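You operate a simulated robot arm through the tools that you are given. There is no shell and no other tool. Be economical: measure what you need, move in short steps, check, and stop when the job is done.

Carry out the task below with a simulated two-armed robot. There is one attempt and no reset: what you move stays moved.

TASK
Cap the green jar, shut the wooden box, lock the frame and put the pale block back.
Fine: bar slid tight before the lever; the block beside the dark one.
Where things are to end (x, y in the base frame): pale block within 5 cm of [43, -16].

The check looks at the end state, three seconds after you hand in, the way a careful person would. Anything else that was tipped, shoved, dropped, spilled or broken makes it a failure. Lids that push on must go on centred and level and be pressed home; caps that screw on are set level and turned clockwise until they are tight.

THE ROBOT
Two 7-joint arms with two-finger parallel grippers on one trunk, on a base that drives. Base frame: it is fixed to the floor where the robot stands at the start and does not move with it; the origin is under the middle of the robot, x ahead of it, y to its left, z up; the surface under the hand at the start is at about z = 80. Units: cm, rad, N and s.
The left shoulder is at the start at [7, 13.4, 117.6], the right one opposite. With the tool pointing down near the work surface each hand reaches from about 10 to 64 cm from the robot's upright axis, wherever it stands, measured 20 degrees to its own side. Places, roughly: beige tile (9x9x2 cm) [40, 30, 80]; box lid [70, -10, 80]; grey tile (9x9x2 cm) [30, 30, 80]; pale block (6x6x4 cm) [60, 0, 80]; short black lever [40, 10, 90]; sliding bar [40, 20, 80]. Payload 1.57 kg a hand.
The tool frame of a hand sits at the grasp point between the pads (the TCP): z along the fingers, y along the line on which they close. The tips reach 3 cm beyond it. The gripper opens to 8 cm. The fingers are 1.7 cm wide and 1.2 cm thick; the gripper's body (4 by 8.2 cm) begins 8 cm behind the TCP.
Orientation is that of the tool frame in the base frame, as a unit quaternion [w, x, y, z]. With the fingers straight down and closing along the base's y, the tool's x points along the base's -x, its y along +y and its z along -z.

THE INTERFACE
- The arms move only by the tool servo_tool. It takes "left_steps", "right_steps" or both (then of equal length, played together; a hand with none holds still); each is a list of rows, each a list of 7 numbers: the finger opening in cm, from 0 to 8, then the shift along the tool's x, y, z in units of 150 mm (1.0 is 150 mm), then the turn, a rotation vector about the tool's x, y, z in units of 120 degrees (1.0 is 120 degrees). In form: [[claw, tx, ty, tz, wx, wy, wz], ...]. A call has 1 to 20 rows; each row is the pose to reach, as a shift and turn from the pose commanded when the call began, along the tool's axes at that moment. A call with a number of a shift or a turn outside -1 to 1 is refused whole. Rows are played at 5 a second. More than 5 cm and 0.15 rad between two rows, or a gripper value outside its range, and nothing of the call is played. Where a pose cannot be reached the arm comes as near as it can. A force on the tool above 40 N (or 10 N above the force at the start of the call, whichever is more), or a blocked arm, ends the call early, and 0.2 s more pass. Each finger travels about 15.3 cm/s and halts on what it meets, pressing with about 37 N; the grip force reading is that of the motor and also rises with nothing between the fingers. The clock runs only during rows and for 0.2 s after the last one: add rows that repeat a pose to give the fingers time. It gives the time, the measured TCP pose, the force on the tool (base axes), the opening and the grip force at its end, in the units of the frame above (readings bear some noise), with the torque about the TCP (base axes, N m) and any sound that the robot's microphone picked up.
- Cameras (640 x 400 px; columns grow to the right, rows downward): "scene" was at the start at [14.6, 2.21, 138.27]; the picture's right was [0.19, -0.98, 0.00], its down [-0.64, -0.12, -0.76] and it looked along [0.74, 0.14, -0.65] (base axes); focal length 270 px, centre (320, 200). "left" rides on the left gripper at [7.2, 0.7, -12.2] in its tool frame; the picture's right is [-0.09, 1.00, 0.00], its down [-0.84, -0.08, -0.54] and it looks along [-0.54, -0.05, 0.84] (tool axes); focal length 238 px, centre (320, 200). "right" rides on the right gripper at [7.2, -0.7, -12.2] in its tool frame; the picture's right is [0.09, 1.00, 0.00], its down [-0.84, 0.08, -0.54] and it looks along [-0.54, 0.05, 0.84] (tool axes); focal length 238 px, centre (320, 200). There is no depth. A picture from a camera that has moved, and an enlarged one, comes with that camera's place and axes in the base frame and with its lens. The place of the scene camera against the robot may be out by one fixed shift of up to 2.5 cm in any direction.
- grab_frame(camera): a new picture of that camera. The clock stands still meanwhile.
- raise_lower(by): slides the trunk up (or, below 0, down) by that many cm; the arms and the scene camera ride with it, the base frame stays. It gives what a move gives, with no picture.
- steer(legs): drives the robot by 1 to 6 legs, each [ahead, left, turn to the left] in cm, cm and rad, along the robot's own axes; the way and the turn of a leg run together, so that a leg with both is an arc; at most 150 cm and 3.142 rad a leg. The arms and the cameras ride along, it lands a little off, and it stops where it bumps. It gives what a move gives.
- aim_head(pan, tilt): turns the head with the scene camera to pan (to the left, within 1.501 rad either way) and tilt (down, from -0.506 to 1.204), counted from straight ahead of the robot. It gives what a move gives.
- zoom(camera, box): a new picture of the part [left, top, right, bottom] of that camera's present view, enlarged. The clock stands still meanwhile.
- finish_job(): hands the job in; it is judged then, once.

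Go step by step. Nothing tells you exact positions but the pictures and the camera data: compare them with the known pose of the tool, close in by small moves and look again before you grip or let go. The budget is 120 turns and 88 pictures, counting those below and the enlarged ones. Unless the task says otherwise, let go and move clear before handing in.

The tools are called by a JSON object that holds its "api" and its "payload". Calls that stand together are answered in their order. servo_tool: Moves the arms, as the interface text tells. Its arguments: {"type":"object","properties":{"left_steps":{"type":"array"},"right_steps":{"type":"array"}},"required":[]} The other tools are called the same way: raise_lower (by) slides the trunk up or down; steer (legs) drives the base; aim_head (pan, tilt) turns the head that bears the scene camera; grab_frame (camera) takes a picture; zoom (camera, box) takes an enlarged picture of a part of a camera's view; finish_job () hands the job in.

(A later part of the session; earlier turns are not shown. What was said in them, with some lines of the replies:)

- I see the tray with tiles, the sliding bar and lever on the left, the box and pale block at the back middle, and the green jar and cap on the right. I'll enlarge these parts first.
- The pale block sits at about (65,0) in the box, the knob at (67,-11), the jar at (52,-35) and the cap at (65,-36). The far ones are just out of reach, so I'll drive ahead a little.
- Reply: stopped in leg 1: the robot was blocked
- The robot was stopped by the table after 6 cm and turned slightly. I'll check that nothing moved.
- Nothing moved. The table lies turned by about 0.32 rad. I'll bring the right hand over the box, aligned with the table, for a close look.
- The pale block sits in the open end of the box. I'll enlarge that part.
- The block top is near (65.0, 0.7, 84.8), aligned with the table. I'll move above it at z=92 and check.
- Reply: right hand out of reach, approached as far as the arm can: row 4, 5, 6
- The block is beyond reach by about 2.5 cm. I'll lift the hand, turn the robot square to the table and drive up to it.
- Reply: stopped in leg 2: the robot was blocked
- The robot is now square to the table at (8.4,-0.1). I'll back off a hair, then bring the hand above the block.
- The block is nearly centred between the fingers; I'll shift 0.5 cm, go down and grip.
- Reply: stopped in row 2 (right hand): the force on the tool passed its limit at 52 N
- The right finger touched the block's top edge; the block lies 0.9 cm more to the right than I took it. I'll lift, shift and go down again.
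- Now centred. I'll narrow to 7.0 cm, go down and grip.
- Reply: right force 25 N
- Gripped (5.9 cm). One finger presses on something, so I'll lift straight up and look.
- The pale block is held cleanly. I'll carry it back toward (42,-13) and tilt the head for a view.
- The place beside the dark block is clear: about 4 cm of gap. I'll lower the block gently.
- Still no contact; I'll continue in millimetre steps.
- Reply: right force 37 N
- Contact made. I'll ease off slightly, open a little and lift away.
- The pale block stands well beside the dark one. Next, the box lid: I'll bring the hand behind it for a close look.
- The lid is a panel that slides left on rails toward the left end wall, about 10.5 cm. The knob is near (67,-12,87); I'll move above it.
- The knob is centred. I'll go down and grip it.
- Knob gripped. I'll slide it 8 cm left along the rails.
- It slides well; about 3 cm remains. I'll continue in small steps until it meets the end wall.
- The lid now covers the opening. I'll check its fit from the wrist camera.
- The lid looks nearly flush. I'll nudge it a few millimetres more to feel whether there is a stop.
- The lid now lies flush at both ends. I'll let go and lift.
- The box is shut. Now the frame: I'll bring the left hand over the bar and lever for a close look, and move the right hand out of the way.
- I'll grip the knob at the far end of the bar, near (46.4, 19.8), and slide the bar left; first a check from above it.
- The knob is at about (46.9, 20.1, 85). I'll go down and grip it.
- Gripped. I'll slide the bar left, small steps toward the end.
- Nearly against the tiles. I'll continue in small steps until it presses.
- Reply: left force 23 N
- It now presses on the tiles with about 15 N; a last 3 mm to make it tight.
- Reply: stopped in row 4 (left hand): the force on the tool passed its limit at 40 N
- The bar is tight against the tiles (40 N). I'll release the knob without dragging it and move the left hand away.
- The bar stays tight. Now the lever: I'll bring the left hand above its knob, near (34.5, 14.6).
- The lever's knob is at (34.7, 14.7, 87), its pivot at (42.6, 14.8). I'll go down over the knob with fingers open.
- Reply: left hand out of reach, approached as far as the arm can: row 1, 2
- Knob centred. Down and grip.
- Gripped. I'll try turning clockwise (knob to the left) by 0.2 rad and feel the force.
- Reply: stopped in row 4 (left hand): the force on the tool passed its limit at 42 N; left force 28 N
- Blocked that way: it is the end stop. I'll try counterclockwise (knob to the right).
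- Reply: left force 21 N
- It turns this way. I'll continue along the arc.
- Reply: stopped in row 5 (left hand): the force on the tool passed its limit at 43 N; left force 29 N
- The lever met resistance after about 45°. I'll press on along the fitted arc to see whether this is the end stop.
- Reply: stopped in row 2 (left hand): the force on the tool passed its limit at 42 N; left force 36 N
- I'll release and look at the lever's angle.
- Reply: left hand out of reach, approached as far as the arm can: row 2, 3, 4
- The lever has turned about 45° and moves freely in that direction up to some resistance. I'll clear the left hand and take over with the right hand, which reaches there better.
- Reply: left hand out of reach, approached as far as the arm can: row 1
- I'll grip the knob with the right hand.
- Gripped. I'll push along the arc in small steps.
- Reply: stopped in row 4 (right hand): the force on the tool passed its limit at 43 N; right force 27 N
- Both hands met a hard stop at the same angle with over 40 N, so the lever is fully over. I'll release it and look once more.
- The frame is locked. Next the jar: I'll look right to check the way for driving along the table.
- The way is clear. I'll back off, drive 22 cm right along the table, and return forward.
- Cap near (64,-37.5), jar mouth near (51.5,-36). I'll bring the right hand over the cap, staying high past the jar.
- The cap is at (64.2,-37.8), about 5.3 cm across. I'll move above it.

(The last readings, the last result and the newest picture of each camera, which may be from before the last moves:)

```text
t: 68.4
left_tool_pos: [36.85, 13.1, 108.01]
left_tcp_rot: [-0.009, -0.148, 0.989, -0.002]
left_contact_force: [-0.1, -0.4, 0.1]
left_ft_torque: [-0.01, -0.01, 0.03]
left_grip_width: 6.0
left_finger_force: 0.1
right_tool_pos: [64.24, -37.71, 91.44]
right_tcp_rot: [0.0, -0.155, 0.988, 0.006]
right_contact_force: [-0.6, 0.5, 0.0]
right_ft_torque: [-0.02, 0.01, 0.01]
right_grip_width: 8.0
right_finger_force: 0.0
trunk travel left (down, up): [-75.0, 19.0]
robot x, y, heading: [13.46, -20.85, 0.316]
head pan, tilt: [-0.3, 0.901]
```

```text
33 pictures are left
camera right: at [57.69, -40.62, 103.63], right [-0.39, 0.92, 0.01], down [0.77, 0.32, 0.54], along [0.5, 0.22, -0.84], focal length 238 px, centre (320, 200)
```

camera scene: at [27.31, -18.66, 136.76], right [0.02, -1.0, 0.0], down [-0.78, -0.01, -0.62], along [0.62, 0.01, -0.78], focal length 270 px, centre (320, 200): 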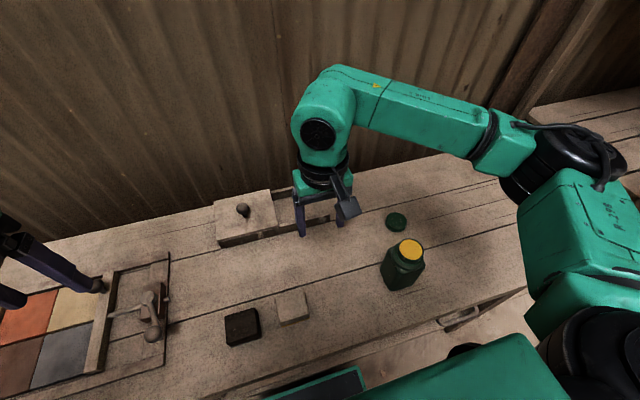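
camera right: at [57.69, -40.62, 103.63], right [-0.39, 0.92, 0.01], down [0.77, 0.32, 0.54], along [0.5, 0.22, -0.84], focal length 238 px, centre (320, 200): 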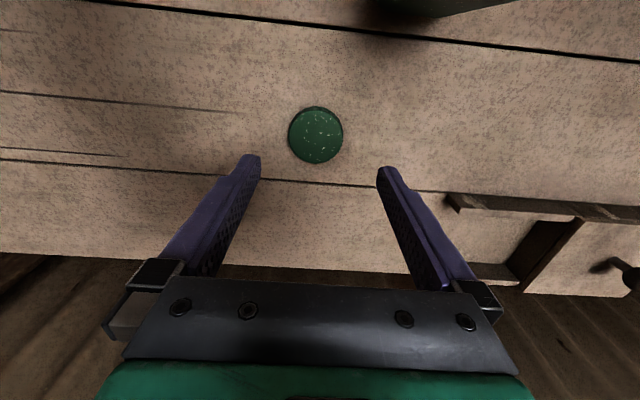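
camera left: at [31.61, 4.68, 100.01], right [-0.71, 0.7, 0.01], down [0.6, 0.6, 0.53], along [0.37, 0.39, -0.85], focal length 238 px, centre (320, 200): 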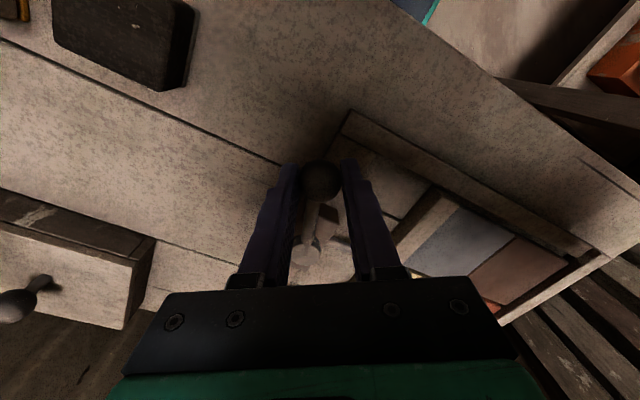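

Centred. I'll go down so the tips are just above the table and grip the cap.

{"api": "servo_tool", "payload": {"right_steps": [[8, 0, -0.018, 0.2, 0, 0, 0], [8, 0, -0.018, 0.4, 0, 0, 0], [8, 0, -0.018, 0.5, 0, 0, 0], [8, 0, -0.018, 0.53, 0, 0, 0], [8, 0, -0.018, 0.53, 0, 0, 0], [4, 0, -0.018, 0.53, 0, 0, 0], [4, 0, -0.018, 0.53, 0, 0, 0], [4, 0, -0.018, 0.53, 0, 0, 0]]}}

{"api": "zoom", "payload": {"camera": "scene", "box": [330, 170, 490, 300]}}

```text
t: 70.2
left_tool_pos: [36.82, 13.14, 108.01]
left_tcp_rot: [-0.009, -0.148, 0.989, -0.002]
left_contact_force: [-0.1, 0.2, -1.2]
left_ft_torque: [-0.02, -0.02, 0.02]
left_grip_width: 6.0
left_finger_force: 0.0
right_tool_pos: [64.25, -37.81, 83.48]
right_tcp_rot: [0.0, -0.156, 0.988, 0.006]
right_contact_force: [0.5, -0.7, 0.4]
right_ft_torque: [-0.01, -0.01, 0.01]
right_grip_width: 4.9
right_finger_force: 37.4
trunk travel left (down, up): [-75.0, 19.0]
robot x, y, heading: [13.81, -21.08, 0.318]
head pan, tilt: [-0.3, 0.901]
```

```text
3.08 times, centred on (410, 235) of scene
camera zoom: at [27.24, -18.66, 136.77], right [0.02, -1.0, 0.0], down [-0.78, -0.01, -0.62], along [0.62, 0.01, -0.78], focal length 831 px, centre (43, 92)
```

zoom: 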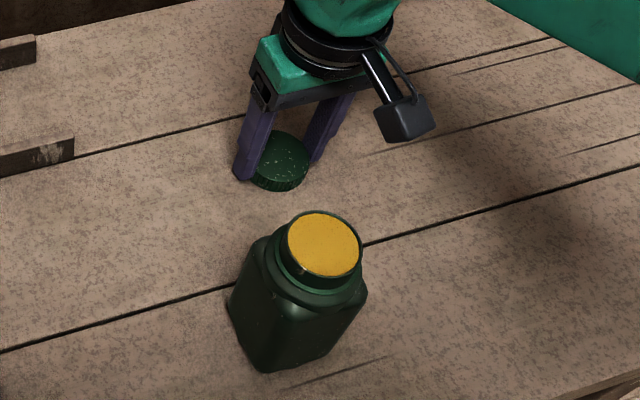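

Cap gripped. I'll lift it and stop just beyond the jar to see its mouth exactly.

{"api": "servo_tool", "payload": {"right_steps": [[4, 0, 0, -0.25, 0, 0, 0], [4, 0, 0, -0.55, 0, 0, 0], [4, 0, 0, -0.85, 0, 0, 0], [4, 0, 0, -1.0, 0, 0, 0], [4, 0.15, 0.13, -1.0, 0, 0, 0], [4, 0.3, 0.25, -1.0, 0, 0, 0], [4, 0.44, 0.375, -1.0, 0, 0, 0], [4, 0.44, 0.375, -1.0, 0, 0, 0]]}}

{"api": "grab_frame", "payload": {"camera": "right"}}

```text
t: 72.0
left_tool_pos: [36.85, 13.18, 108.0]
left_tcp_rot: [-0.009, -0.148, 0.989, -0.001]
left_contact_force: [-0.4, -0.4, 0.6]
left_ft_torque: [-0.01, -0.01, 0.03]
left_grip_width: 6.0
left_finger_force: 0.1
right_tool_pos: [56.45, -34.58, 98.44]
right_tcp_rot: [-0.001, -0.155, 0.988, 0.007]
right_contact_force: [0.5, -0.4, -0.3]
right_ft_torque: [-0.01, 0.01, 0.0]
right_grip_width: 4.91
right_finger_force: 37.1
trunk travel left (down, up): [-75.0, 19.0]
robot x, y, heading: [13.86, -21.03, 0.317]
head pan, tilt: [-0.3, 0.901]
```

```text
31 pictures are left
camera right: at [49.88, -37.5, 110.62], right [-0.39, 0.92, 0.01], down [0.77, 0.32, 0.54], along [0.5, 0.22, -0.84], focal length 238 px, centre (320, 200)
```

right: 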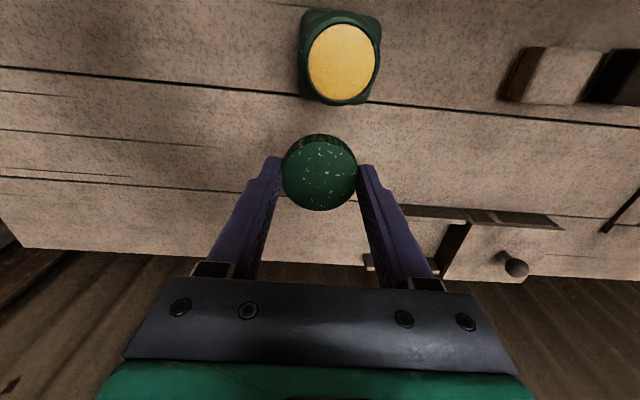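

The jar mouth is at about (50.1,-35.7), z≈93. I'll go above it, raised, and pre-turn the hand counterclockwise to have room for a clockwise turn.

{"api": "servo_tool", "payload": {"right_steps": [[4, 0, 0, -0.17, 0, 0, 0], [4, 0.1, 0.02, -0.2, 0, 0, -0.06], [4, 0.2, 0.04, -0.2, 0, 0, -0.12], [4, 0.3, 0.05, -0.2, 0, 0, -0.18], [4, 0.424, 0.058, -0.2, 0, 0, -0.24], [4, 0.424, 0.058, -0.2, 0, 0, -0.3], [4, 0.424, 0.058, -0.2, 0, 0, -0.36], [4, 0.424, 0.058, -0.2, 0, 0, -0.42], [4, 0.424, 0.058, -0.2, 0, 0, -0.42]]}}

{"api": "grab_frame", "payload": {"camera": "right"}}

{"api": "zoom", "payload": {"camera": "scene", "box": [330, 170, 490, 300]}}

```text
t: 74.0
left_tool_pos: [36.76, 13.16, 108.02]
left_tcp_rot: [-0.008, -0.148, 0.989, -0.001]
left_contact_force: [0.4, -0.3, 0.8]
left_ft_torque: [0.02, -0.01, 0.0]
left_grip_width: 5.99
left_finger_force: 0.0
right_tool_pos: [42.79, -33.01, 103.79]
right_tcp_rot: [0.0, -0.555, 0.832, 0.006]
right_contact_force: [-0.7, 0.1, -0.2]
right_ft_torque: [0.03, -0.08, 0.01]
right_grip_width: 4.87
right_finger_force: 36.9
right hand out of reach, approached as far as the arm can: row 6, 7, 8, 9
trunk travel left (down, up): [-75.0, 19.0]
robot x, y, heading: [13.41, -20.78, 0.315]
head pan, tilt: [-0.3, 0.901]
```

```text
30 pictures are left
camera right: at [40.83, -39.88, 115.98], right [-0.95, 0.3, 0.01], down [0.25, 0.8, 0.55], along [0.16, 0.53, -0.84], focal length 238 px, centre (320, 200)
```

right: 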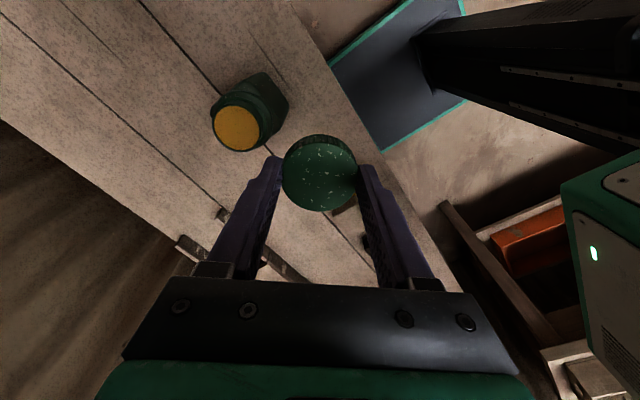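

```text
3.08 times, centred on (410, 235) of scene
camera zoom: at [27.12, -18.68, 136.78], right [0.02, -1.0, 0.0], down [-0.78, -0.01, -0.62], along [0.62, 0.01, -0.78], focal length 831 px, centre (43, 92)
```

zoom: 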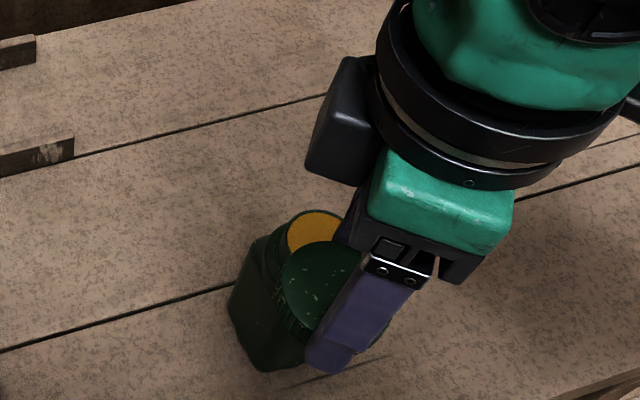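

The pre-turn went out of reach and the hand drifted; I'll turn back and correct. Two views agree on the mouth at (50.15,-35.75, 93.3).

{"api": "servo_tool", "payload": {"right_steps": [[4, 0, 0, 0, 0, 0, 0.06], [4, 0, 0, 0, 0, 0, 0.12], [4, 0, 0, 0, 0, 0, 0.18], [4, 0, 0, 0, 0, 0, 0.24], [4, 0, 0, 0, 0, 0, 0.3], [4, 0, 0, 0, 0, 0, 0.36], [4, 0, 0, 0, 0, 0, 0.42], [4, 0, 0, 0, 0, 0, 0.42]]}}

```text
t: 75.8
left_tool_pos: [36.83, 13.23, 108.0]
left_tcp_rot: [-0.008, -0.148, 0.989, -0.001]
left_contact_force: [-0.2, 0.1, 0.3]
left_ft_torque: [-0.01, -0.03, 0.02]
left_grip_width: 6.0
left_finger_force: 0.0
right_tool_pos: [42.81, -32.82, 103.8]
right_tcp_rot: [-0.001, -0.154, 0.988, 0.006]
right_contact_force: [0.6, 0.7, 0.2]
right_ft_torque: [-0.02, 0.01, 0.03]
right_grip_width: 4.88
right_finger_force: 36.9
trunk travel left (down, up): [-75.0, 19.0]
robot x, y, heading: [13.78, -21.16, 0.32]
head pan, tilt: [-0.3, 0.901]
```

Now above the jar mouth.

{"api": "servo_tool", "payload": {"right_steps": [[4, -0.14, -0.11, 0, 0, 0, 0], [4, -0.28, -0.22, 0, 0, 0, 0], [4, -0.407, -0.335, 0.05, 0, 0, 0], [4, -0.407, -0.335, 0.15, 0, 0, 0], [4, -0.407, -0.335, 0.15, 0, 0, 0]]}}

{"api": "grab_frame", "payload": {"camera": "right"}}

{"api": "zoom", "payload": {"camera": "scene", "box": [330, 170, 490, 300]}}

```text
t: 77.0
left_tool_pos: [36.75, 13.11, 108.02]
left_tcp_rot: [-0.009, -0.149, 0.989, -0.001]
left_contact_force: [0.1, -0.3, 0.3]
left_ft_torque: [0.0, 0.0, -0.03]
left_grip_width: 5.99
left_finger_force: 0.1
right_tool_pos: [50.34, -35.73, 101.42]
right_tcp_rot: [0.0, -0.156, 0.988, 0.006]
right_contact_force: [0.0, 0.1, -0.2]
right_ft_torque: [0.0, 0.02, -0.02]
right_grip_width: 4.87
right_finger_force: 36.8
trunk travel left (down, up): [-75.0, 19.0]
robot x, y, heading: [13.61, -21.16, 0.319]
head pan, tilt: [-0.3, 0.901]
```

```text
28 pictures are left
camera right: at [43.73, -38.57, 113.66], right [-0.39, 0.92, 0.01], down [0.77, 0.32, 0.54], along [0.5, 0.22, -0.84], focal length 238 px, centre (320, 200)
```

right: 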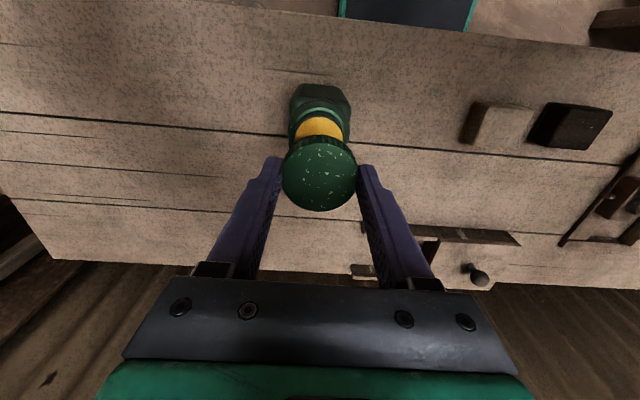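

```text
3.08 times, centred on (410, 235) of scene
camera zoom: at [27.22, -18.64, 136.77], right [0.02, -1.0, 0.0], down [-0.78, -0.01, -0.62], along [0.62, 0.01, -0.78], focal length 831 px, centre (43, 92)
```

zoom: 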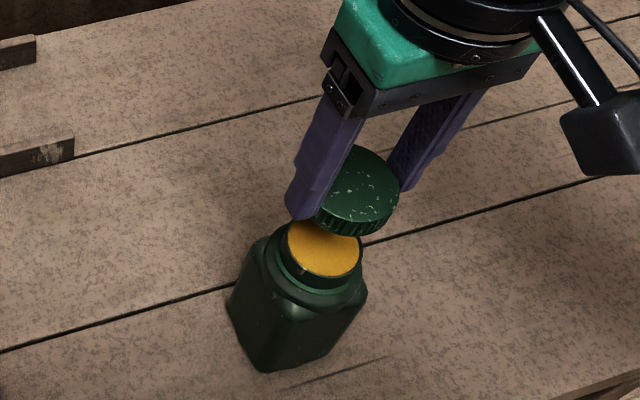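

Well aligned (2 mm corrections). I'll lower the cap gently onto the mouth.

{"api": "servo_tool", "payload": {"right_steps": [[4, 0.01, -0.009, 0.1, 0, 0, 0], [4, 0.01, -0.009, 0.2, 0, 0, 0], [4, 0.01, -0.009, 0.27, 0, 0, 0], [4, 0.01, -0.009, 0.285, 0, 0, 0], [4, 0.01, -0.009, 0.3, 0, 0, 0], [4, 0.01, -0.009, 0.315, 0, 0, 0], [4, 0.01, -0.009, 0.33, 0, 0, 0], [4, 0.01, -0.009, 0.345, 0, 0, 0]]}}

{"api": "zoom", "payload": {"camera": "scene", "box": [350, 190, 470, 300]}}

```text
t: 78.8
left_tool_pos: [36.52, 13.18, 108.13]
left_tcp_rot: [-0.007, -0.147, 0.989, -0.002]
left_contact_force: [0.1, 0.5, 1.0]
left_ft_torque: [0.01, -0.01, -0.02]
left_grip_width: 6.02
left_finger_force: 0.1
right_tool_pos: [50.11, -35.84, 96.6]
right_tcp_rot: [0.004, -0.155, 0.988, 0.006]
right_contact_force: [4.2, -4.9, 35.6]
right_ft_torque: [-0.25, 0.51, 0.02]
right_grip_width: 4.89
right_finger_force: 36.8
trunk travel left (down, up): [-75.0, 19.0]
robot x, y, heading: [13.87, -20.88, 0.318]
head pan, tilt: [-0.3, 0.901]
```

```text
3.64 times, centred on (410, 245) of scene
camera zoom: at [26.92, -18.64, 136.87], right [0.02, -1.0, 0.0], down [-0.78, -0.01, -0.62], along [0.62, 0.01, -0.78], focal length 982 px, centre (-7, 36)
```

zoom: 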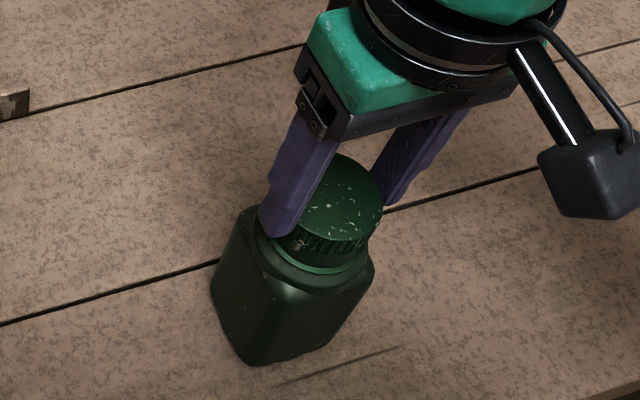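

The cap rests on the mouth at 35 N. I'll ease the pressure, nudge 1 mm back and turn clockwise while pressing lightly.

{"api": "servo_tool", "payload": {"right_steps": [[4, 0.008, -0.002, -0.022, 0, 0, 0], [4, 0.008, -0.002, -0.015, 0, 0, 0.06], [4, 0.008, -0.002, -0.012, 0, 0, 0.12], [4, 0.008, -0.002, -0.01, 0, 0, 0.18], [4, 0.008, -0.002, -0.008, 0, 0, 0.24], [4, 0.008, -0.002, -0.006, 0, 0, 0.3]]}}

{"api": "zoom", "payload": {"camera": "scene", "box": [350, 190, 470, 300]}}

```text
t: 80.2
left_tool_pos: [36.76, 13.21, 107.99]
left_tcp_rot: [-0.009, -0.148, 0.989, -0.001]
left_contact_force: [-0.3, 0.2, 0.8]
left_ft_torque: [0.01, 0.01, 0.02]
left_grip_width: 5.99
left_finger_force: 0.0
right_tool_pos: [50.05, -36.0, 96.34]
right_tcp_rot: [-0.003, 0.159, 0.987, 0.006]
right_contact_force: [0.2, 0.4, 0.9]
right_ft_torque: [0.01, 0.04, 0.07]
right_grip_width: 4.87
right_finger_force: 37.5
trunk travel left (down, up): [-75.0, 19.0]
robot x, y, heading: [13.47, -21.12, 0.315]
head pan, tilt: [-0.3, 0.901]
```

```text
3.64 times, centred on (410, 245) of scene
camera zoom: at [27.22, -18.62, 136.77], right [0.02, -1.0, 0.0], down [-0.78, -0.01, -0.62], along [0.62, 0.01, -0.78], focal length 982 px, centre (-7, 36)
```

zoom: 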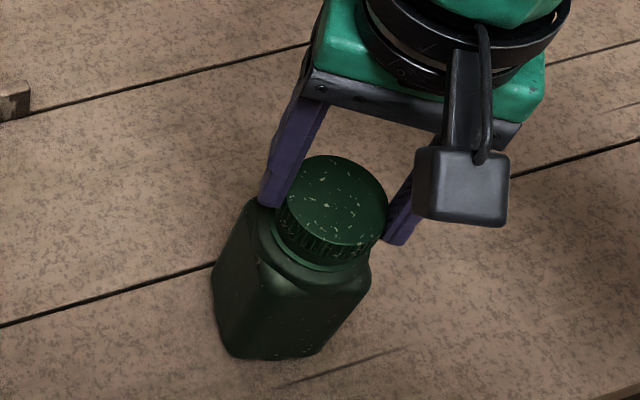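

The cap seems to have engaged: pressure dropped as it turned and sank. I'll keep turning clockwise.

{"api": "servo_tool", "payload": {"right_steps": [[4, 0, 0, 0.004, 0, 0, 0.06], [4, 0, 0, 0.008, 0, 0, 0.12], [4, 0, 0, 0.012, 0, 0, 0.18], [4, 0, 0, 0.016, 0, 0, 0.24], [4, 0, 0, 0.02, 0, 0, 0.3], [4, 0, 0, 0.024, 0, 0, 0.36]]}}

{"api": "zoom", "payload": {"camera": "scene", "box": [350, 190, 470, 300]}}

```text
t: 81.6
left_tool_pos: [36.81, 13.4, 107.97]
left_tcp_rot: [-0.009, -0.148, 0.989, -0.002]
left_contact_force: [-1.1, 0.2, 0.1]
left_ft_torque: [-0.02, 0.02, 0.0]
left_grip_width: 5.98
left_finger_force: 0.0
right_tool_pos: [50.16, -35.97, 96.14]
right_tcp_rot: [-0.004, 0.511, 0.859, 0.005]
right_contact_force: [0.9, 1.9, 0.7]
right_ft_torque: [0.05, -0.08, 0.01]
right_grip_width: 4.86
right_finger_force: 36.6
trunk travel left (down, up): [-75.0, 19.0]
robot x, y, heading: [13.6, -21.09, 0.318]
head pan, tilt: [-0.3, 0.901]
```

```text
3.64 times, centred on (410, 245) of scene
camera zoom: at [27.26, -18.61, 136.77], right [0.02, -1.0, 0.0], down [-0.78, -0.01, -0.62], along [0.62, 0.01, -0.78], focal length 982 px, centre (-7, 36)
```

zoom: 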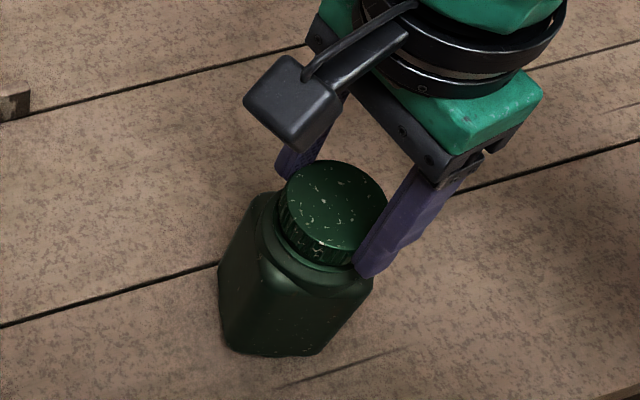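

I've turned about 1.4 rad. I'll open, rise, and look at the cap's seat before the next stroke.

{"api": "servo_tool", "payload": {"right_steps": [[6, 0, 0, 0, 0, 0, 0], [7, 0, 0, 0, 0, 0, 0], [7, 0, 0, -0.2, 0, 0, 0], [7, 0, 0, -0.3, 0, 0, -0.06], [7, 0, 0, -0.3, 0, 0, -0.12], [7, 0, 0, -0.3, 0, 0, -0.18], [7, 0, 0, -0.3, 0, 0, -0.24], [7, 0, 0, -0.3, 0, 0, -0.3], [7, 0, 0, -0.3, 0, 0, -0.36], [7, 0, 0, -0.3, 0, 0, -0.42], [7, 0, 0, -0.3, 0, 0, -0.48], [7, 0, 0, -0.3, 0, 0, -0.54], [7, 0, 0, -0.3, 0, 0, -0.6], [7, 0, 0, -0.3, 0, 0, -0.66], [7, 0, 0, -0.3, 0, 0, -0.66]]}}

{"api": "zoom", "payload": {"camera": "scene", "box": [350, 190, 470, 300]}}

{"api": "grab_frame", "payload": {"camera": "right"}}

```text
t: 84.8
left_tool_pos: [36.83, 13.25, 107.93]
left_tcp_rot: [-0.008, -0.148, 0.989, -0.002]
left_contact_force: [0.5, 0.8, 0.5]
left_ft_torque: [0.0, -0.01, 0.04]
left_grip_width: 6.0
left_finger_force: 0.0
right_tool_pos: [50.15, -36.03, 100.51]
right_tcp_rot: [0.0, -0.155, 0.988, 0.006]
right_contact_force: [0.0, -0.5, -0.4]
right_ft_torque: [-0.02, 0.02, -0.01]
right_grip_width: 6.99
right_finger_force: 0.1
trunk travel left (down, up): [-75.0, 19.0]
robot x, y, heading: [13.83, -20.9, 0.313]
head pan, tilt: [-0.3, 0.901]
```

```text
3.64 times, centred on (410, 245) of scene
camera zoom: at [27.23, -18.66, 136.77], right [0.02, -1.0, 0.0], down [-0.78, -0.01, -0.62], along [0.62, 0.01, -0.78], focal length 982 px, centre (-7, 36)
```

zoom: 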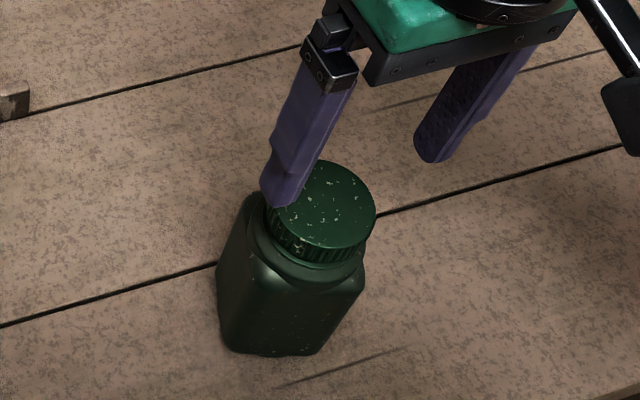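

```text
22 pictures are left
camera right: at [43.53, -38.85, 112.78], right [-0.39, 0.92, 0.01], down [0.77, 0.33, 0.54], along [0.5, 0.22, -0.84], focal length 238 px, centre (320, 200)
```

right: 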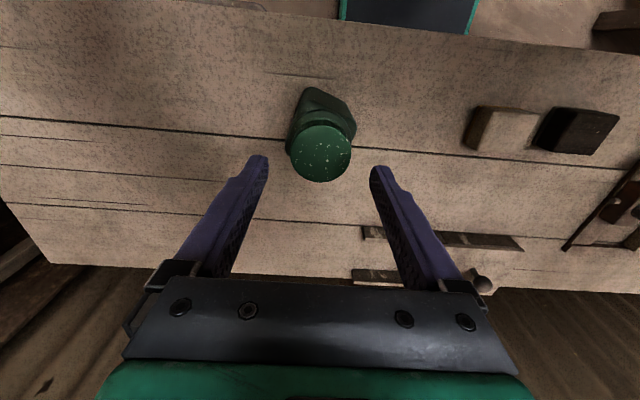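

The cap sits level and centred. Next stroke: grip again, press lightly so the jar does not spin, and turn clockwise.

{"api": "servo_tool", "payload": {"right_steps": [[7, 0, 0, 0.15, 0, 0, 0], [7, 0, 0, 0.29, 0, 0, 0], [7, 0, 0, 0.29, 0, 0, 0], [4, 0, 0, 0.29, 0, 0, 0], [4, 0, 0, 0.29, 0, 0, 0], [4, 0, 0, 0.305, 0, 0, 0.0], [4, 0, 0, 0.31, 0, 0, 0.06], [4, 0, 0, 0.315, 0, 0, 0.12], [4, 0, 0, 0.32, 0, 0, 0.18], [4, 0, 0, 0.32, 0, 0, 0.24], [4, 0, 0, 0.32, 0, 0, 0.3], [4, 0, 0, 0.32, 0, 0, 0.36]]}}

{"api": "zoom", "payload": {"camera": "scene", "box": [350, 190, 470, 300]}}

```text
t: 87.4
left_tool_pos: [36.66, 13.57, 107.96]
left_tcp_rot: [-0.008, -0.148, 0.989, -0.004]
left_contact_force: [0.6, 0.3, 0.1]
left_ft_torque: [-0.03, 0.0, -0.01]
left_grip_width: 5.99
left_finger_force: 0.1
right_tool_pos: [50.01, -35.48, 95.87]
right_tcp_rot: [0.0, 0.22, 0.975, 0.005]
right_contact_force: [7.5, 9.7, 31.0]
right_ft_torque: [0.49, -0.53, 0.01]
right_grip_width: 4.88
right_finger_force: 37.1
trunk travel left (down, up): [-75.0, 19.0]
robot x, y, heading: [13.74, -20.82, 0.318]
head pan, tilt: [-0.3, 0.901]
```

```text
3.64 times, centred on (410, 245) of scene
camera zoom: at [27.05, -18.2, 136.81], right [0.02, -1.0, 0.0], down [-0.78, -0.02, -0.62], along [0.62, 0.01, -0.78], focal length 982 px, centre (-7, 36)
```

zoom: 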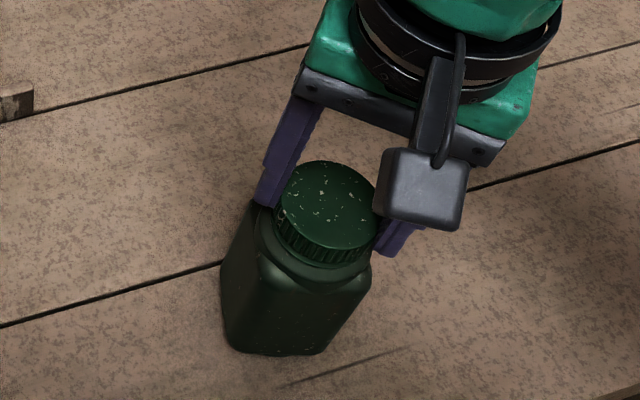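

It turns with 31 N of pressure and the jar stays. I'll finish this stroke.

{"api": "servo_tool", "payload": {"right_steps": [[4, 0, 0, 0, 0, 0, 0.06], [4, 0, 0, 0, 0, 0, 0.12], [4, 0, 0, 0, 0, 0, 0.18], [4, 0, 0, 0, 0, 0, 0.24], [4, 0, 0, 0, 0, 0, 0.3], [4, 0, 0, 0, 0, 0, 0.36], [4, 0, 0, 0, 0, 0, 0.42], [4, 0, 0, 0, 0, 0, 0.48]]}}

{"api": "zoom", "payload": {"camera": "scene", "box": [350, 190, 470, 300]}}

```text
t: 89.2
left_tool_pos: [36.71, 13.49, 107.83]
left_tcp_rot: [-0.008, -0.148, 0.989, -0.003]
left_contact_force: [-0.1, -0.3, -0.4]
left_ft_torque: [-0.01, 0.0, -0.01]
left_grip_width: 6.0
left_finger_force: 0.0
right_tool_pos: [50.12, -35.56, 95.94]
right_tcp_rot: [-0.004, 0.663, 0.748, 0.004]
right_contact_force: [12.4, 9.8, 31.1]
right_ft_torque: [0.46, -0.89, 0.06]
right_grip_width: 4.83
right_finger_force: 37.1
trunk travel left (down, up): [-75.0, 19.0]
robot x, y, heading: [13.32, -21.17, 0.32]
head pan, tilt: [-0.3, 0.901]
```

```text
3.64 times, centred on (410, 245) of scene
camera zoom: at [27.17, -18.21, 136.78], right [0.02, -1.0, 0.0], down [-0.78, -0.02, -0.62], along [0.62, 0.01, -0.78], focal length 982 px, centre (-7, 36)
```

zoom: 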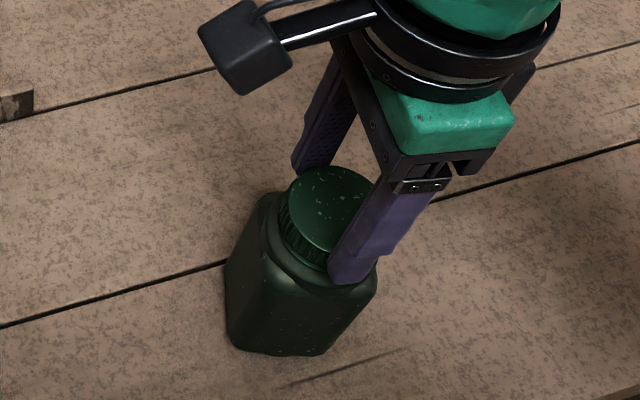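

I'll regrip for a third stroke, first centring on the cap again.

{"api": "servo_tool", "payload": {"right_steps": [[4, 0, 0, -0.02, 0, 0, 0], [6, 0, 0, -0.02, 0, 0, 0], [7, 0, 0, -0.02, 0, 0, 0], [7, 0, 0, -0.2, 0, 0, 0], [7, 0, 0, -0.28, 0, 0, -0.07], [7, 0, 0, -0.28, 0, 0, -0.14], [7, 0, 0, -0.28, 0, 0, -0.21], [7, 0, 0, -0.28, 0, 0, -0.28], [7, 0, 0, -0.28, 0, 0, -0.35], [7, 0, 0, -0.28, 0, 0, -0.42], [7, 0, 0, -0.28, 0, 0, -0.49], [7, 0, 0, -0.28, 0, 0, -0.56], [7, 0, 0, -0.28, 0, 0, -0.63], [7, 0, 0, -0.28, 0, 0, -0.7], [7, 0, 0, -0.28, 0, 0, -0.77], [7, 0, 0, -0.28, 0, 0, -0.84], [7, 0, 0, -0.28, 0, 0, -0.84]]}}

{"api": "grab_frame", "payload": {"camera": "right"}}

```text
t: 92.8
left_tool_pos: [36.78, 13.29, 107.95]
left_tcp_rot: [-0.009, -0.147, 0.989, -0.001]
left_contact_force: [-0.2, -0.4, -0.3]
left_ft_torque: [0.04, -0.02, -0.05]
left_grip_width: 5.98
left_finger_force: 0.0
right_tool_pos: [49.98, -36.02, 100.06]
right_tcp_rot: [0.0, -0.156, 0.988, 0.007]
right_contact_force: [-0.1, 0.2, -0.9]
right_ft_torque: [-0.02, -0.01, -0.03]
right_grip_width: 6.99
right_finger_force: 0.0
trunk travel left (down, up): [-75.0, 19.0]
robot x, y, heading: [13.78, -20.86, 0.317]
head pan, tilt: [-0.3, 0.901]
```

```text
19 pictures are left
camera right: at [43.51, -38.88, 112.22], right [-0.39, 0.92, 0.01], down [0.77, 0.33, 0.54], along [0.5, 0.22, -0.84], focal length 238 px, centre (320, 200)
```

right: 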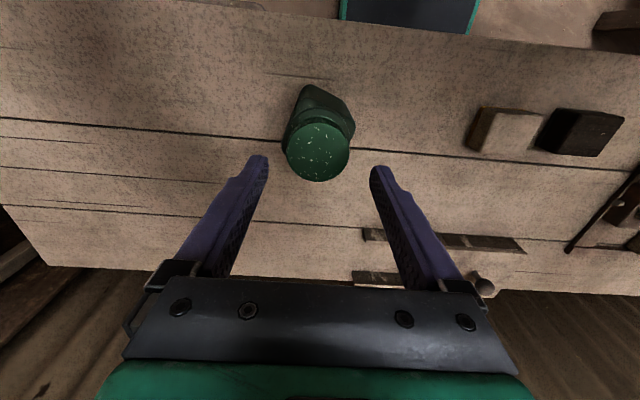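

The jar barely turned in that stroke, so the cap is advancing. Third stroke with moderate pressure.

{"api": "servo_tool", "payload": {"right_steps": [[7, 0, -0.008, 0.15, 0, 0, 0], [7, 0, -0.008, 0.28, 0, 0, 0], [7, 0, -0.008, 0.28, 0, 0, 0], [4, 0, -0.008, 0.28, 0, 0, 0], [4, 0, -0.008, 0.28, 0, 0, 0], [4, 0, -0.008, 0.287, 0, 0, 0.0], [4, 0, -0.008, 0.29, 0, 0, 0.06], [4, 0, -0.008, 0.293, 0, 0, 0.12], [4, 0, -0.008, 0.296, 0, 0, 0.18], [4, 0, -0.008, 0.299, 0, 0, 0.24], [4, 0, -0.008, 0.302, 0, 0, 0.3], [4, 0, -0.008, 0.305, 0, 0, 0.36], [4, 0, -0.008, 0.305, 0, 0, 0.42]]}}

{"api": "servo_tool", "payload": {"right_steps": [[4, 0, 0, 0, 0, 0, 0.06], [4, 0, 0, 0, 0, 0, 0.12], [4, 0, 0, 0, 0, 0, 0.18], [4, 0, 0, 0, 0, 0, 0.24], [4, 0, 0, 0, 0, 0, 0.3], [4, 0, 0, 0, 0, 0, 0.36], [4, 0, 0, 0, 0, 0, 0.42]]}}

{"api": "zoom", "payload": {"camera": "scene", "box": [350, 190, 470, 300]}}

```text
t: 95.3
left_tool_pos: [36.53, 13.14, 107.99]
left_tcp_rot: [-0.007, -0.148, 0.989, -0.001]
left_contact_force: [0.3, -0.8, 0.3]
left_ft_torque: [0.02, 0.01, 0.02]
left_grip_width: 6.0
left_finger_force: 0.1
right_tool_pos: [50.03, -35.91, 95.72]
right_tcp_rot: [0.003, 0.171, 0.985, 0.007]
right_contact_force: [-0.8, 1.2, 17.1]
right_ft_torque: [-0.07, 0.17, 0.02]
right_grip_width: 4.9
right_finger_force: 36.8
trunk travel left (down, up): [-75.0, 19.0]
robot x, y, heading: [13.97, -21.07, 0.32]
head pan, tilt: [-0.3, 0.901]
stopped in row 12 (right hand): the force on the tool passed its limit at 41 N (the readings are from after the stop); the commanded pose is now the measured one
```

```text
t: 96.9
left_tool_pos: [36.72, 13.37, 107.9]
left_tcp_rot: [-0.008, -0.147, 0.989, -0.002]
left_contact_force: [-0.6, -0.6, -0.1]
left_ft_torque: [0.01, 0.01, 0.0]
left_grip_width: 6.01
left_finger_force: 0.2
right_tool_pos: [50.2, -35.86, 95.6]
right_tcp_rot: [0.0, 0.575, 0.818, 0.006]
right_contact_force: [7.2, 4.3, 16.9]
right_ft_torque: [0.06, -0.5, 0.02]
right_grip_width: 4.91
right_finger_force: 36.7
trunk travel left (down, up): [-75.0, 19.0]
robot x, y, heading: [13.63, -21.24, 0.319]
head pan, tilt: [-0.3, 0.901]
```

```text
3.64 times, centred on (410, 245) of scene
camera zoom: at [27.2, -18.41, 136.78], right [0.02, -1.0, 0.0], down [-0.78, -0.02, -0.62], along [0.62, 0.01, -0.78], focal length 982 px, centre (-7, 36)
```

zoom: 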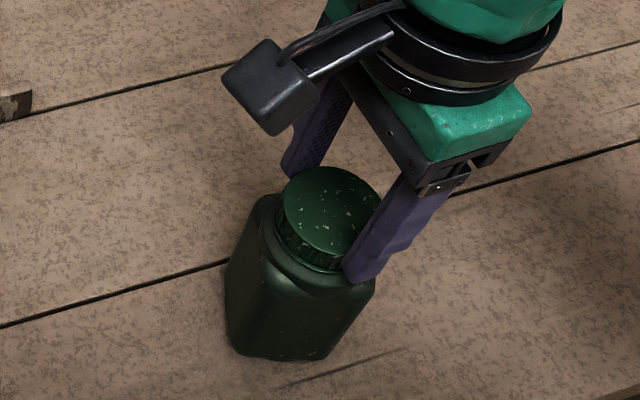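

The cap sinks steadily (z 95.6 now). Fourth stroke.

{"api": "servo_tool", "payload": {"right_steps": [[4, 0, 0, -0.01, 0, 0, 0], [6, 0, 0, -0.01, 0, 0, 0], [7, 0, 0, -0.01, 0, 0, 0], [7, 0, 0, -0.15, 0, 0, 0], [7, 0, 0, -0.25, 0, 0, -0.07], [7, 0, 0, -0.25, 0, 0, -0.14], [7, 0, 0, -0.25, 0, 0, -0.21], [7, 0, 0, -0.25, 0, 0, -0.28], [7, 0, 0, -0.25, 0, 0, -0.35], [7, 0, 0, -0.25, 0, 0, -0.42], [7, 0, 0, -0.25, 0, 0, -0.49], [7, 0, 0, -0.25, 0, 0, -0.56], [7, 0, 0, -0.25, 0, 0, -0.63], [7, 0, 0, -0.25, 0, 0, -0.7], [7, 0, 0, -0.25, 0, 0, -0.74], [7, 0, 0, -0.25, 0, 0, -0.74]]}}

{"api": "servo_tool", "payload": {"right_steps": [[7, 0, 0, 0.13, 0, 0, 0], [7, 0, 0, 0.255, 0, 0, 0], [7, 0, 0, 0.255, 0, 0, 0], [4, 0, 0, 0.255, 0, 0, 0], [4, 0, 0, 0.255, 0, 0, 0], [4, 0, 0, 0.26, 0, 0, 0], [4, 0, 0, 0.263, 0, 0, 0.06], [4, 0, 0, 0.266, 0, 0, 0.12], [4, 0, 0, 0.269, 0, 0, 0.18], [4, 0, 0, 0.272, 0, 0, 0.24], [4, 0, 0, 0.272, 0, 0, 0.3], [4, 0, 0, 0.272, 0, 0, 0.36], [4, 0, 0, 0.272, 0, 0, 0.42], [4, 0, 0, 0.272, 0, 0, 0.48], [4, 0, 0, 0.272, 0, 0, 0.54], [4, 0, 0, 0.272, 0, 0, 0.6], [4, 0, 0, 0.272, 0, 0, 0.66], [4, 0, 0, 0.272, 0, 0, 0.72]]}}

{"api": "zoom", "payload": {"camera": "scene", "box": [350, 190, 470, 300]}}

```text
t: 100.3
left_tool_pos: [36.69, 13.08, 108.0]
left_tcp_rot: [-0.009, -0.148, 0.989, -0.001]
left_contact_force: [0.2, 0.4, -0.3]
left_ft_torque: [0.0, 0.06, -0.01]
left_grip_width: 5.97
left_finger_force: 0.0
right_tool_pos: [50.26, -36.11, 99.31]
right_tcp_rot: [0.003, -0.163, 0.987, 0.006]
right_contact_force: [-0.5, 0.7, -0.3]
right_ft_torque: [-0.02, -0.01, 0.02]
right_grip_width: 6.99
right_finger_force: 0.0
trunk travel left (down, up): [-75.0, 19.0]
robot x, y, heading: [14.0, -21.39, 0.326]
head pan, tilt: [-0.3, 0.901]
```

```text
t: 104.1
left_tool_pos: [36.64, 13.21, 108.12]
left_tcp_rot: [-0.008, -0.148, 0.989, -0.001]
left_contact_force: [-1.0, 0.0, -0.3]
left_ft_torque: [-0.02, 0.04, 0.01]
left_grip_width: 6.01
left_finger_force: 0.1
right_tool_pos: [50.08, -36.09, 95.2]
right_tcp_rot: [-0.003, 0.557, 0.83, 0.006]
right_contact_force: [1.4, -4.1, 21.2]
right_ft_torque: [-0.15, -0.23, 0.15]
right_grip_width: 4.85
right_finger_force: 37.0
trunk travel left (down, up): [-75.0, 19.0]
robot x, y, heading: [13.69, -21.15, 0.32]
head pan, tilt: [-0.3, 0.901]
```

```text
3.64 times, centred on (410, 245) of scene
camera zoom: at [27.01, -18.66, 136.79], right [0.02, -1.0, 0.0], down [-0.78, -0.01, -0.62], along [0.62, 0.01, -0.78], focal length 982 px, centre (-7, 36)
```

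zoom: 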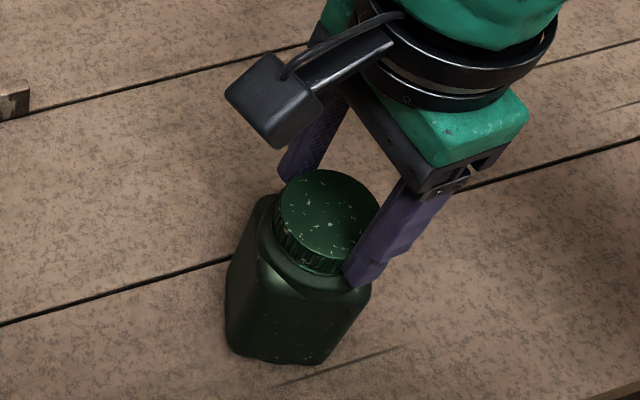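

The cap is down to z 95.2 and the torque begins to rise. Fifth stroke.

{"api": "servo_tool", "payload": {"right_steps": [[4, 0, 0, -0.01, 0, 0, 0], [6, 0, 0, -0.01, 0, 0, 0], [7, 0, 0, -0.01, 0, 0, 0], [7, 0, 0, -0.15, 0, 0, 0], [7, 0, 0, -0.25, 0, 0, -0.07], [7, 0, 0, -0.25, 0, 0, -0.14], [7, 0, 0, -0.25, 0, 0, -0.21], [7, 0, 0, -0.25, 0, 0, -0.28], [7, 0, 0, -0.25, 0, 0, -0.35], [7, 0, 0, -0.25, 0, 0, -0.42], [7, 0, 0, -0.25, 0, 0, -0.49], [7, 0, 0, -0.25, 0, 0, -0.56], [7, 0, 0, -0.25, 0, 0, -0.63], [7, 0, 0, -0.25, 0, 0, -0.7], [7, 0, 0, -0.25, 0, 0, -0.72], [7, 0, 0, -0.25, 0, 0, -0.72]]}}

{"api": "servo_tool", "payload": {"right_steps": [[7, 0, 0, 0.13, 0, 0, 0], [7, 0, 0, 0.25, 0, 0, 0], [7, 0, 0, 0.25, 0, 0, 0], [4, 0, 0, 0.25, 0, 0, 0], [4, 0, 0, 0.25, 0, 0, 0], [4, 0, 0, 0.255, 0, 0, 0], [4, 0, 0, 0.258, 0, 0, 0.06], [4, 0, 0, 0.261, 0, 0, 0.12], [4, 0, 0, 0.264, 0, 0, 0.18], [4, 0, 0, 0.267, 0, 0, 0.24], [4, 0, 0, 0.267, 0, 0, 0.3], [4, 0, 0, 0.267, 0, 0, 0.36]]}}

{"api": "servo_tool", "payload": {"right_steps": [[4, 0, 0, 0, 0, 0, 0.06], [4, 0, 0, 0, 0, 0, 0.12], [4, 0, 0, 0, 0, 0, 0.18], [4, 0, 0, 0, 0, 0, 0.24], [4, 0, 0, 0, 0, 0, 0.3], [4, 0, 0, 0, 0, 0, 0.36]]}}

{"api": "zoom", "payload": {"camera": "scene", "box": [350, 190, 470, 300]}}

```text
t: 107.5
left_tool_pos: [36.76, 12.96, 107.97]
left_tcp_rot: [-0.009, -0.148, 0.989, -0.002]
left_contact_force: [-0.4, -0.2, 0.3]
left_ft_torque: [-0.01, 0.01, 0.01]
left_grip_width: 6.01
left_finger_force: 0.0
right_tool_pos: [50.21, -36.0, 98.93]
right_tcp_rot: [0.003, -0.164, 0.986, 0.006]
right_contact_force: [-0.7, -0.4, -0.1]
right_ft_torque: [0.01, 0.01, -0.03]
right_grip_width: 6.99
right_finger_force: 0.0
trunk travel left (down, up): [-75.0, 19.0]
robot x, y, heading: [13.78, -21.21, 0.321]
head pan, tilt: [-0.3, 0.901]
```

```text
t: 110.1
left_tool_pos: [36.64, 13.39, 108.14]
left_tcp_rot: [-0.008, -0.148, 0.989, -0.002]
left_contact_force: [-0.3, -0.3, 0.6]
left_ft_torque: [-0.01, -0.01, 0.0]
left_grip_width: 6.02
left_finger_force: 0.1
right_tool_pos: [50.14, -35.96, 95.02]
right_tcp_rot: [0.001, 0.213, 0.977, 0.008]
right_contact_force: [2.7, 0.3, 24.5]
right_ft_torque: [-0.26, -0.3, 0.49]
right_grip_width: 4.87
right_finger_force: 36.8
trunk travel left (down, up): [-75.0, 19.0]
robot x, y, heading: [13.94, -21.23, 0.318]
head pan, tilt: [-0.3, 0.901]
```

```text
t: 111.5
left_tool_pos: [36.63, 13.28, 108.0]
left_tcp_rot: [-0.008, -0.148, 0.989, -0.001]
left_contact_force: [0.5, 0.0, 0.5]
left_ft_torque: [0.01, -0.01, 0.02]
left_grip_width: 6.0
left_finger_force: 0.1
right_tool_pos: [50.09, -35.99, 95.0]
right_tcp_rot: [-0.001, 0.558, 0.83, 0.006]
right_contact_force: [2.1, -0.1, 23.0]
right_ft_torque: [-0.18, -0.27, 0.47]
right_grip_width: 4.86
right_finger_force: 36.7
trunk travel left (down, up): [-75.0, 19.0]
robot x, y, heading: [14.03, -20.98, 0.317]
head pan, tilt: [-0.3, 0.901]
```

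```text
3.64 times, centred on (410, 245) of scene
camera zoom: at [27.0, -18.53, 136.8], right [0.02, -1.0, 0.0], down [-0.78, -0.01, -0.62], along [0.62, 0.01, -0.78], focal length 982 px, centre (-7, 36)
```

zoom: 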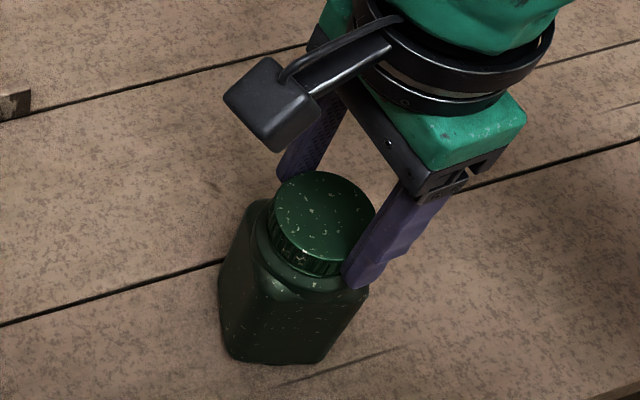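

Torque is now a steady 0.5 N m, with the cap no longer sinking: it is seated and the jar starts to turn. One last bit harder under more pressure.

{"api": "servo_tool", "payload": {"right_steps": [[4, 0, 0, 0.006, 0, 0, 0], [4, 0, 0, 0.012, 0, 0, 0.02], [4, 0, 0, 0.012, 0, 0, 0.05], [4, 0, 0, 0.012, 0, 0, 0.08], [4, 0, 0, 0.012, 0, 0, 0.11], [4, 0, 0, 0.012, 0, 0, 0.11]]}}

```text
t: 112.2
left_tool_pos: [36.57, 13.12, 108.21]
left_tcp_rot: [-0.008, -0.147, 0.989, -0.002]
left_contact_force: [0.3, 1.1, 0.3]
left_ft_torque: [0.01, 0.04, -0.04]
left_grip_width: 6.02
left_finger_force: 0.1
right_tool_pos: [50.02, -36.02, 95.08]
right_tcp_rot: [0.0, 0.589, 0.808, 0.007]
right_contact_force: [-6.6, -1.7, 22.7]
right_ft_torque: [-0.21, 0.38, 0.21]
right_grip_width: 4.9
right_finger_force: 36.9
trunk travel left (down, up): [-75.0, 19.0]
robot x, y, heading: [13.76, -20.78, 0.321]
head pan, tilt: [-0.3, 0.901]
stopped in row 3 (right hand): the force on the tool passed its limit at 44 N (the readings are from after the stop); the commanded pose is now the measured one
```

The cap is tight. I'll release, rise and inspect everything.

{"api": "servo_tool", "payload": {"right_steps": [[4, 0, 0, -0.01, 0, 0, 0], [6, 0, 0, -0.01, 0, 0, 0], [7, 0, 0, -0.01, 0, 0, 0], [7, 0, 0, -0.2, 0, 0, 0], [7, 0, 0, -0.5, 0, 0, 0], [7, 0, 0, -0.8, 0, 0, -0.07], [7, 0, 0, -1.0, 0, 0, -0.14], [7, 0, 0, -1.0, 0, 0, -0.21], [7, 0, 0, -1.0, 0, 0, -0.28], [7, 0, 0, -1.0, 0, 0, -0.35], [7, 0, 0, -1.0, 0, 0, -0.42], [7, 0, 0, -1.0, 0, 0, -0.49], [7, 0, 0, -1.0, 0, 0, -0.56], [7, 0, 0, -1.0, 0, 0, -0.63], [7, 0, 0, -1.0, 0, 0, -0.7]]}}

{"api": "grab_frame", "payload": {"camera": "right"}}

{"api": "grab_frame", "payload": {"camera": "scene"}}

{"api": "zoom", "payload": {"camera": "scene", "box": [350, 190, 470, 300]}}

```text
t: 115.4
left_tool_pos: [36.79, 13.21, 107.98]
left_tcp_rot: [-0.008, -0.148, 0.989, -0.002]
left_contact_force: [0.2, -0.4, 0.6]
left_ft_torque: [-0.01, 0.01, -0.01]
left_grip_width: 5.98
left_finger_force: 0.2
right_tool_pos: [50.16, -36.22, 109.74]
right_tcp_rot: [0.003, -0.103, 0.995, 0.006]
right_contact_force: [-0.1, 0.8, -0.7]
right_ft_torque: [-0.01, 0.01, -0.02]
right_grip_width: 6.99
right_finger_force: 0.1
trunk travel left (down, up): [-75.0, 19.0]
robot x, y, heading: [13.46, -21.02, 0.321]
head pan, tilt: [-0.3, 0.901]
```

```text
15 pictures are left
camera right: at [43.26, -38.42, 121.97], right [-0.29, 0.96, 0.01], down [0.8, 0.24, 0.55], along [0.52, 0.17, -0.84], focal length 238 px, centre (320, 200)
```

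right: 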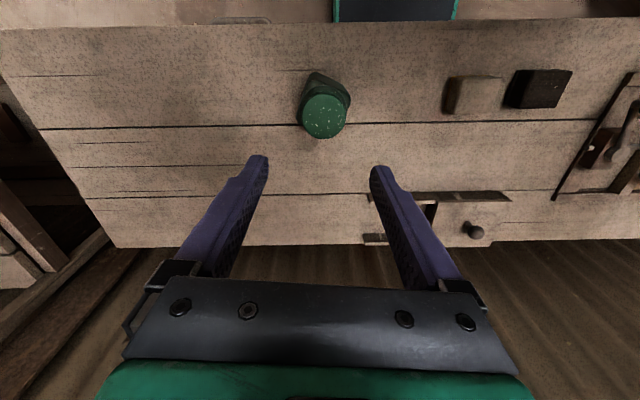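

```text
14 pictures are left
camera scene: at [27.25, -18.67, 136.77], right [0.02, -1.0, 0.0], down [-0.78, -0.01, -0.62], along [0.62, 0.01, -0.78], focal length 270 px, centre (320, 200)
```

scene: 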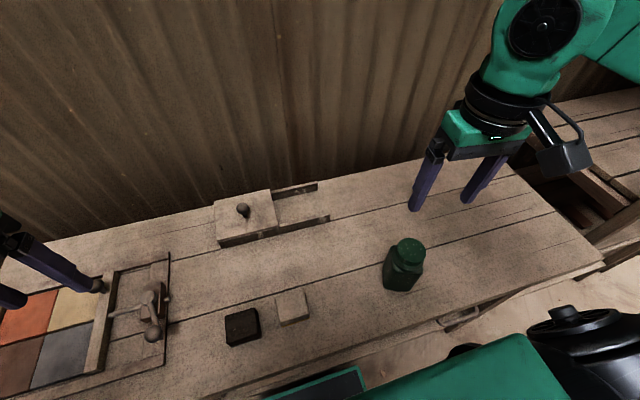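

```text
3.64 times, centred on (410, 245) of scene
camera zoom: at [27.25, -18.67, 136.77], right [0.02, -1.0, 0.0], down [-0.78, -0.01, -0.62], along [0.62, 0.01, -0.78], focal length 982 px, centre (-7, 36)
```

zoom: 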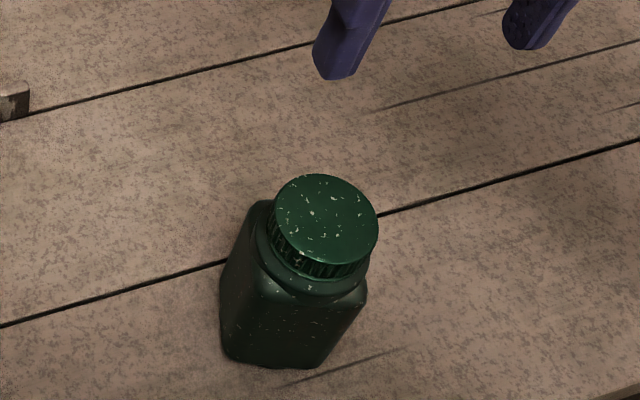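

The cap sits level and low. A last look at the frame and box.

{"api": "zoom", "payload": {"camera": "scene", "box": [0, 180, 340, 392]}}

{"api": "grab_frame", "payload": {"camera": "left"}}

```text
1.88 times, centred on (170, 286) of scene
camera zoom: at [27.25, -18.67, 136.77], right [0.02, -1.0, 0.0], down [-0.78, -0.01, -0.62], along [0.62, 0.01, -0.78], focal length 508 px, centre (602, 38)
```

zoom: 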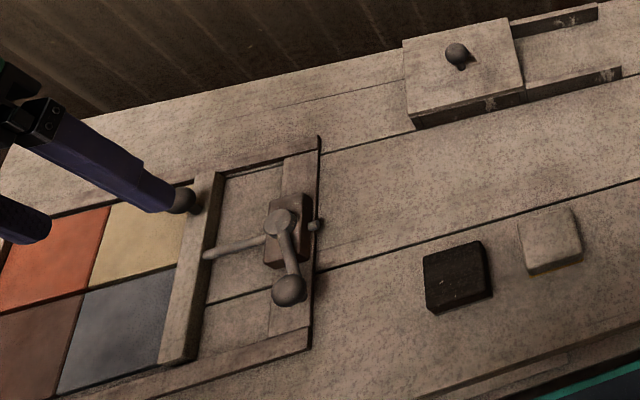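

```text
11 pictures are left
camera left: at [29.93, 11.75, 120.27], right [-0.2, 0.98, 0.0], down [0.83, 0.17, 0.53], along [0.52, 0.11, -0.85], focal length 238 px, centre (320, 200)
```

left: 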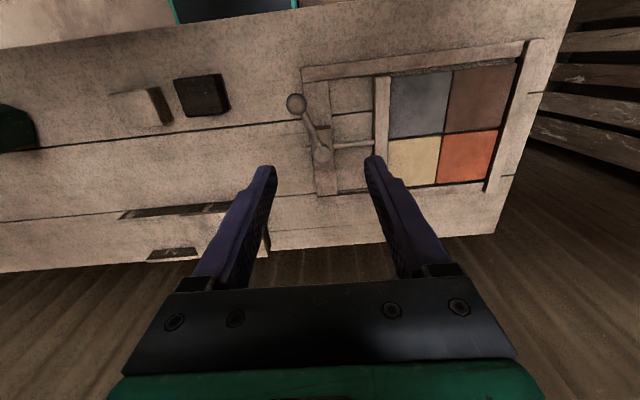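

The bar lies tight against the tiles with the lever over, the box is shut, the blocks stand side by side and the jar is capped; both hands are clear. I'm handing in.

{"api": "finish_job", "payload": {}}

```text
The job is handed in.
```

I've handed the job in with all four parts done, though I didn't test the frame lock by pulling the bar back.

- **Jar:** The cap is level and screwed on clockwise until it was tight, at about 0.5 N m. The jar stayed upright but turned a little on the table while I tightened it.
- **Box:** The lid is slid shut and sits flush at both ends.
- **Frame:** I pushed the bar tight against the tiles (40 N), then turned the lever counterclockwise until it hit a hard stop. Clockwise was blocked from the start.
- **Pale block:** It stands at about (42, -13.5), roughly 2.7 cm from the target and 4 cm from the dark block.
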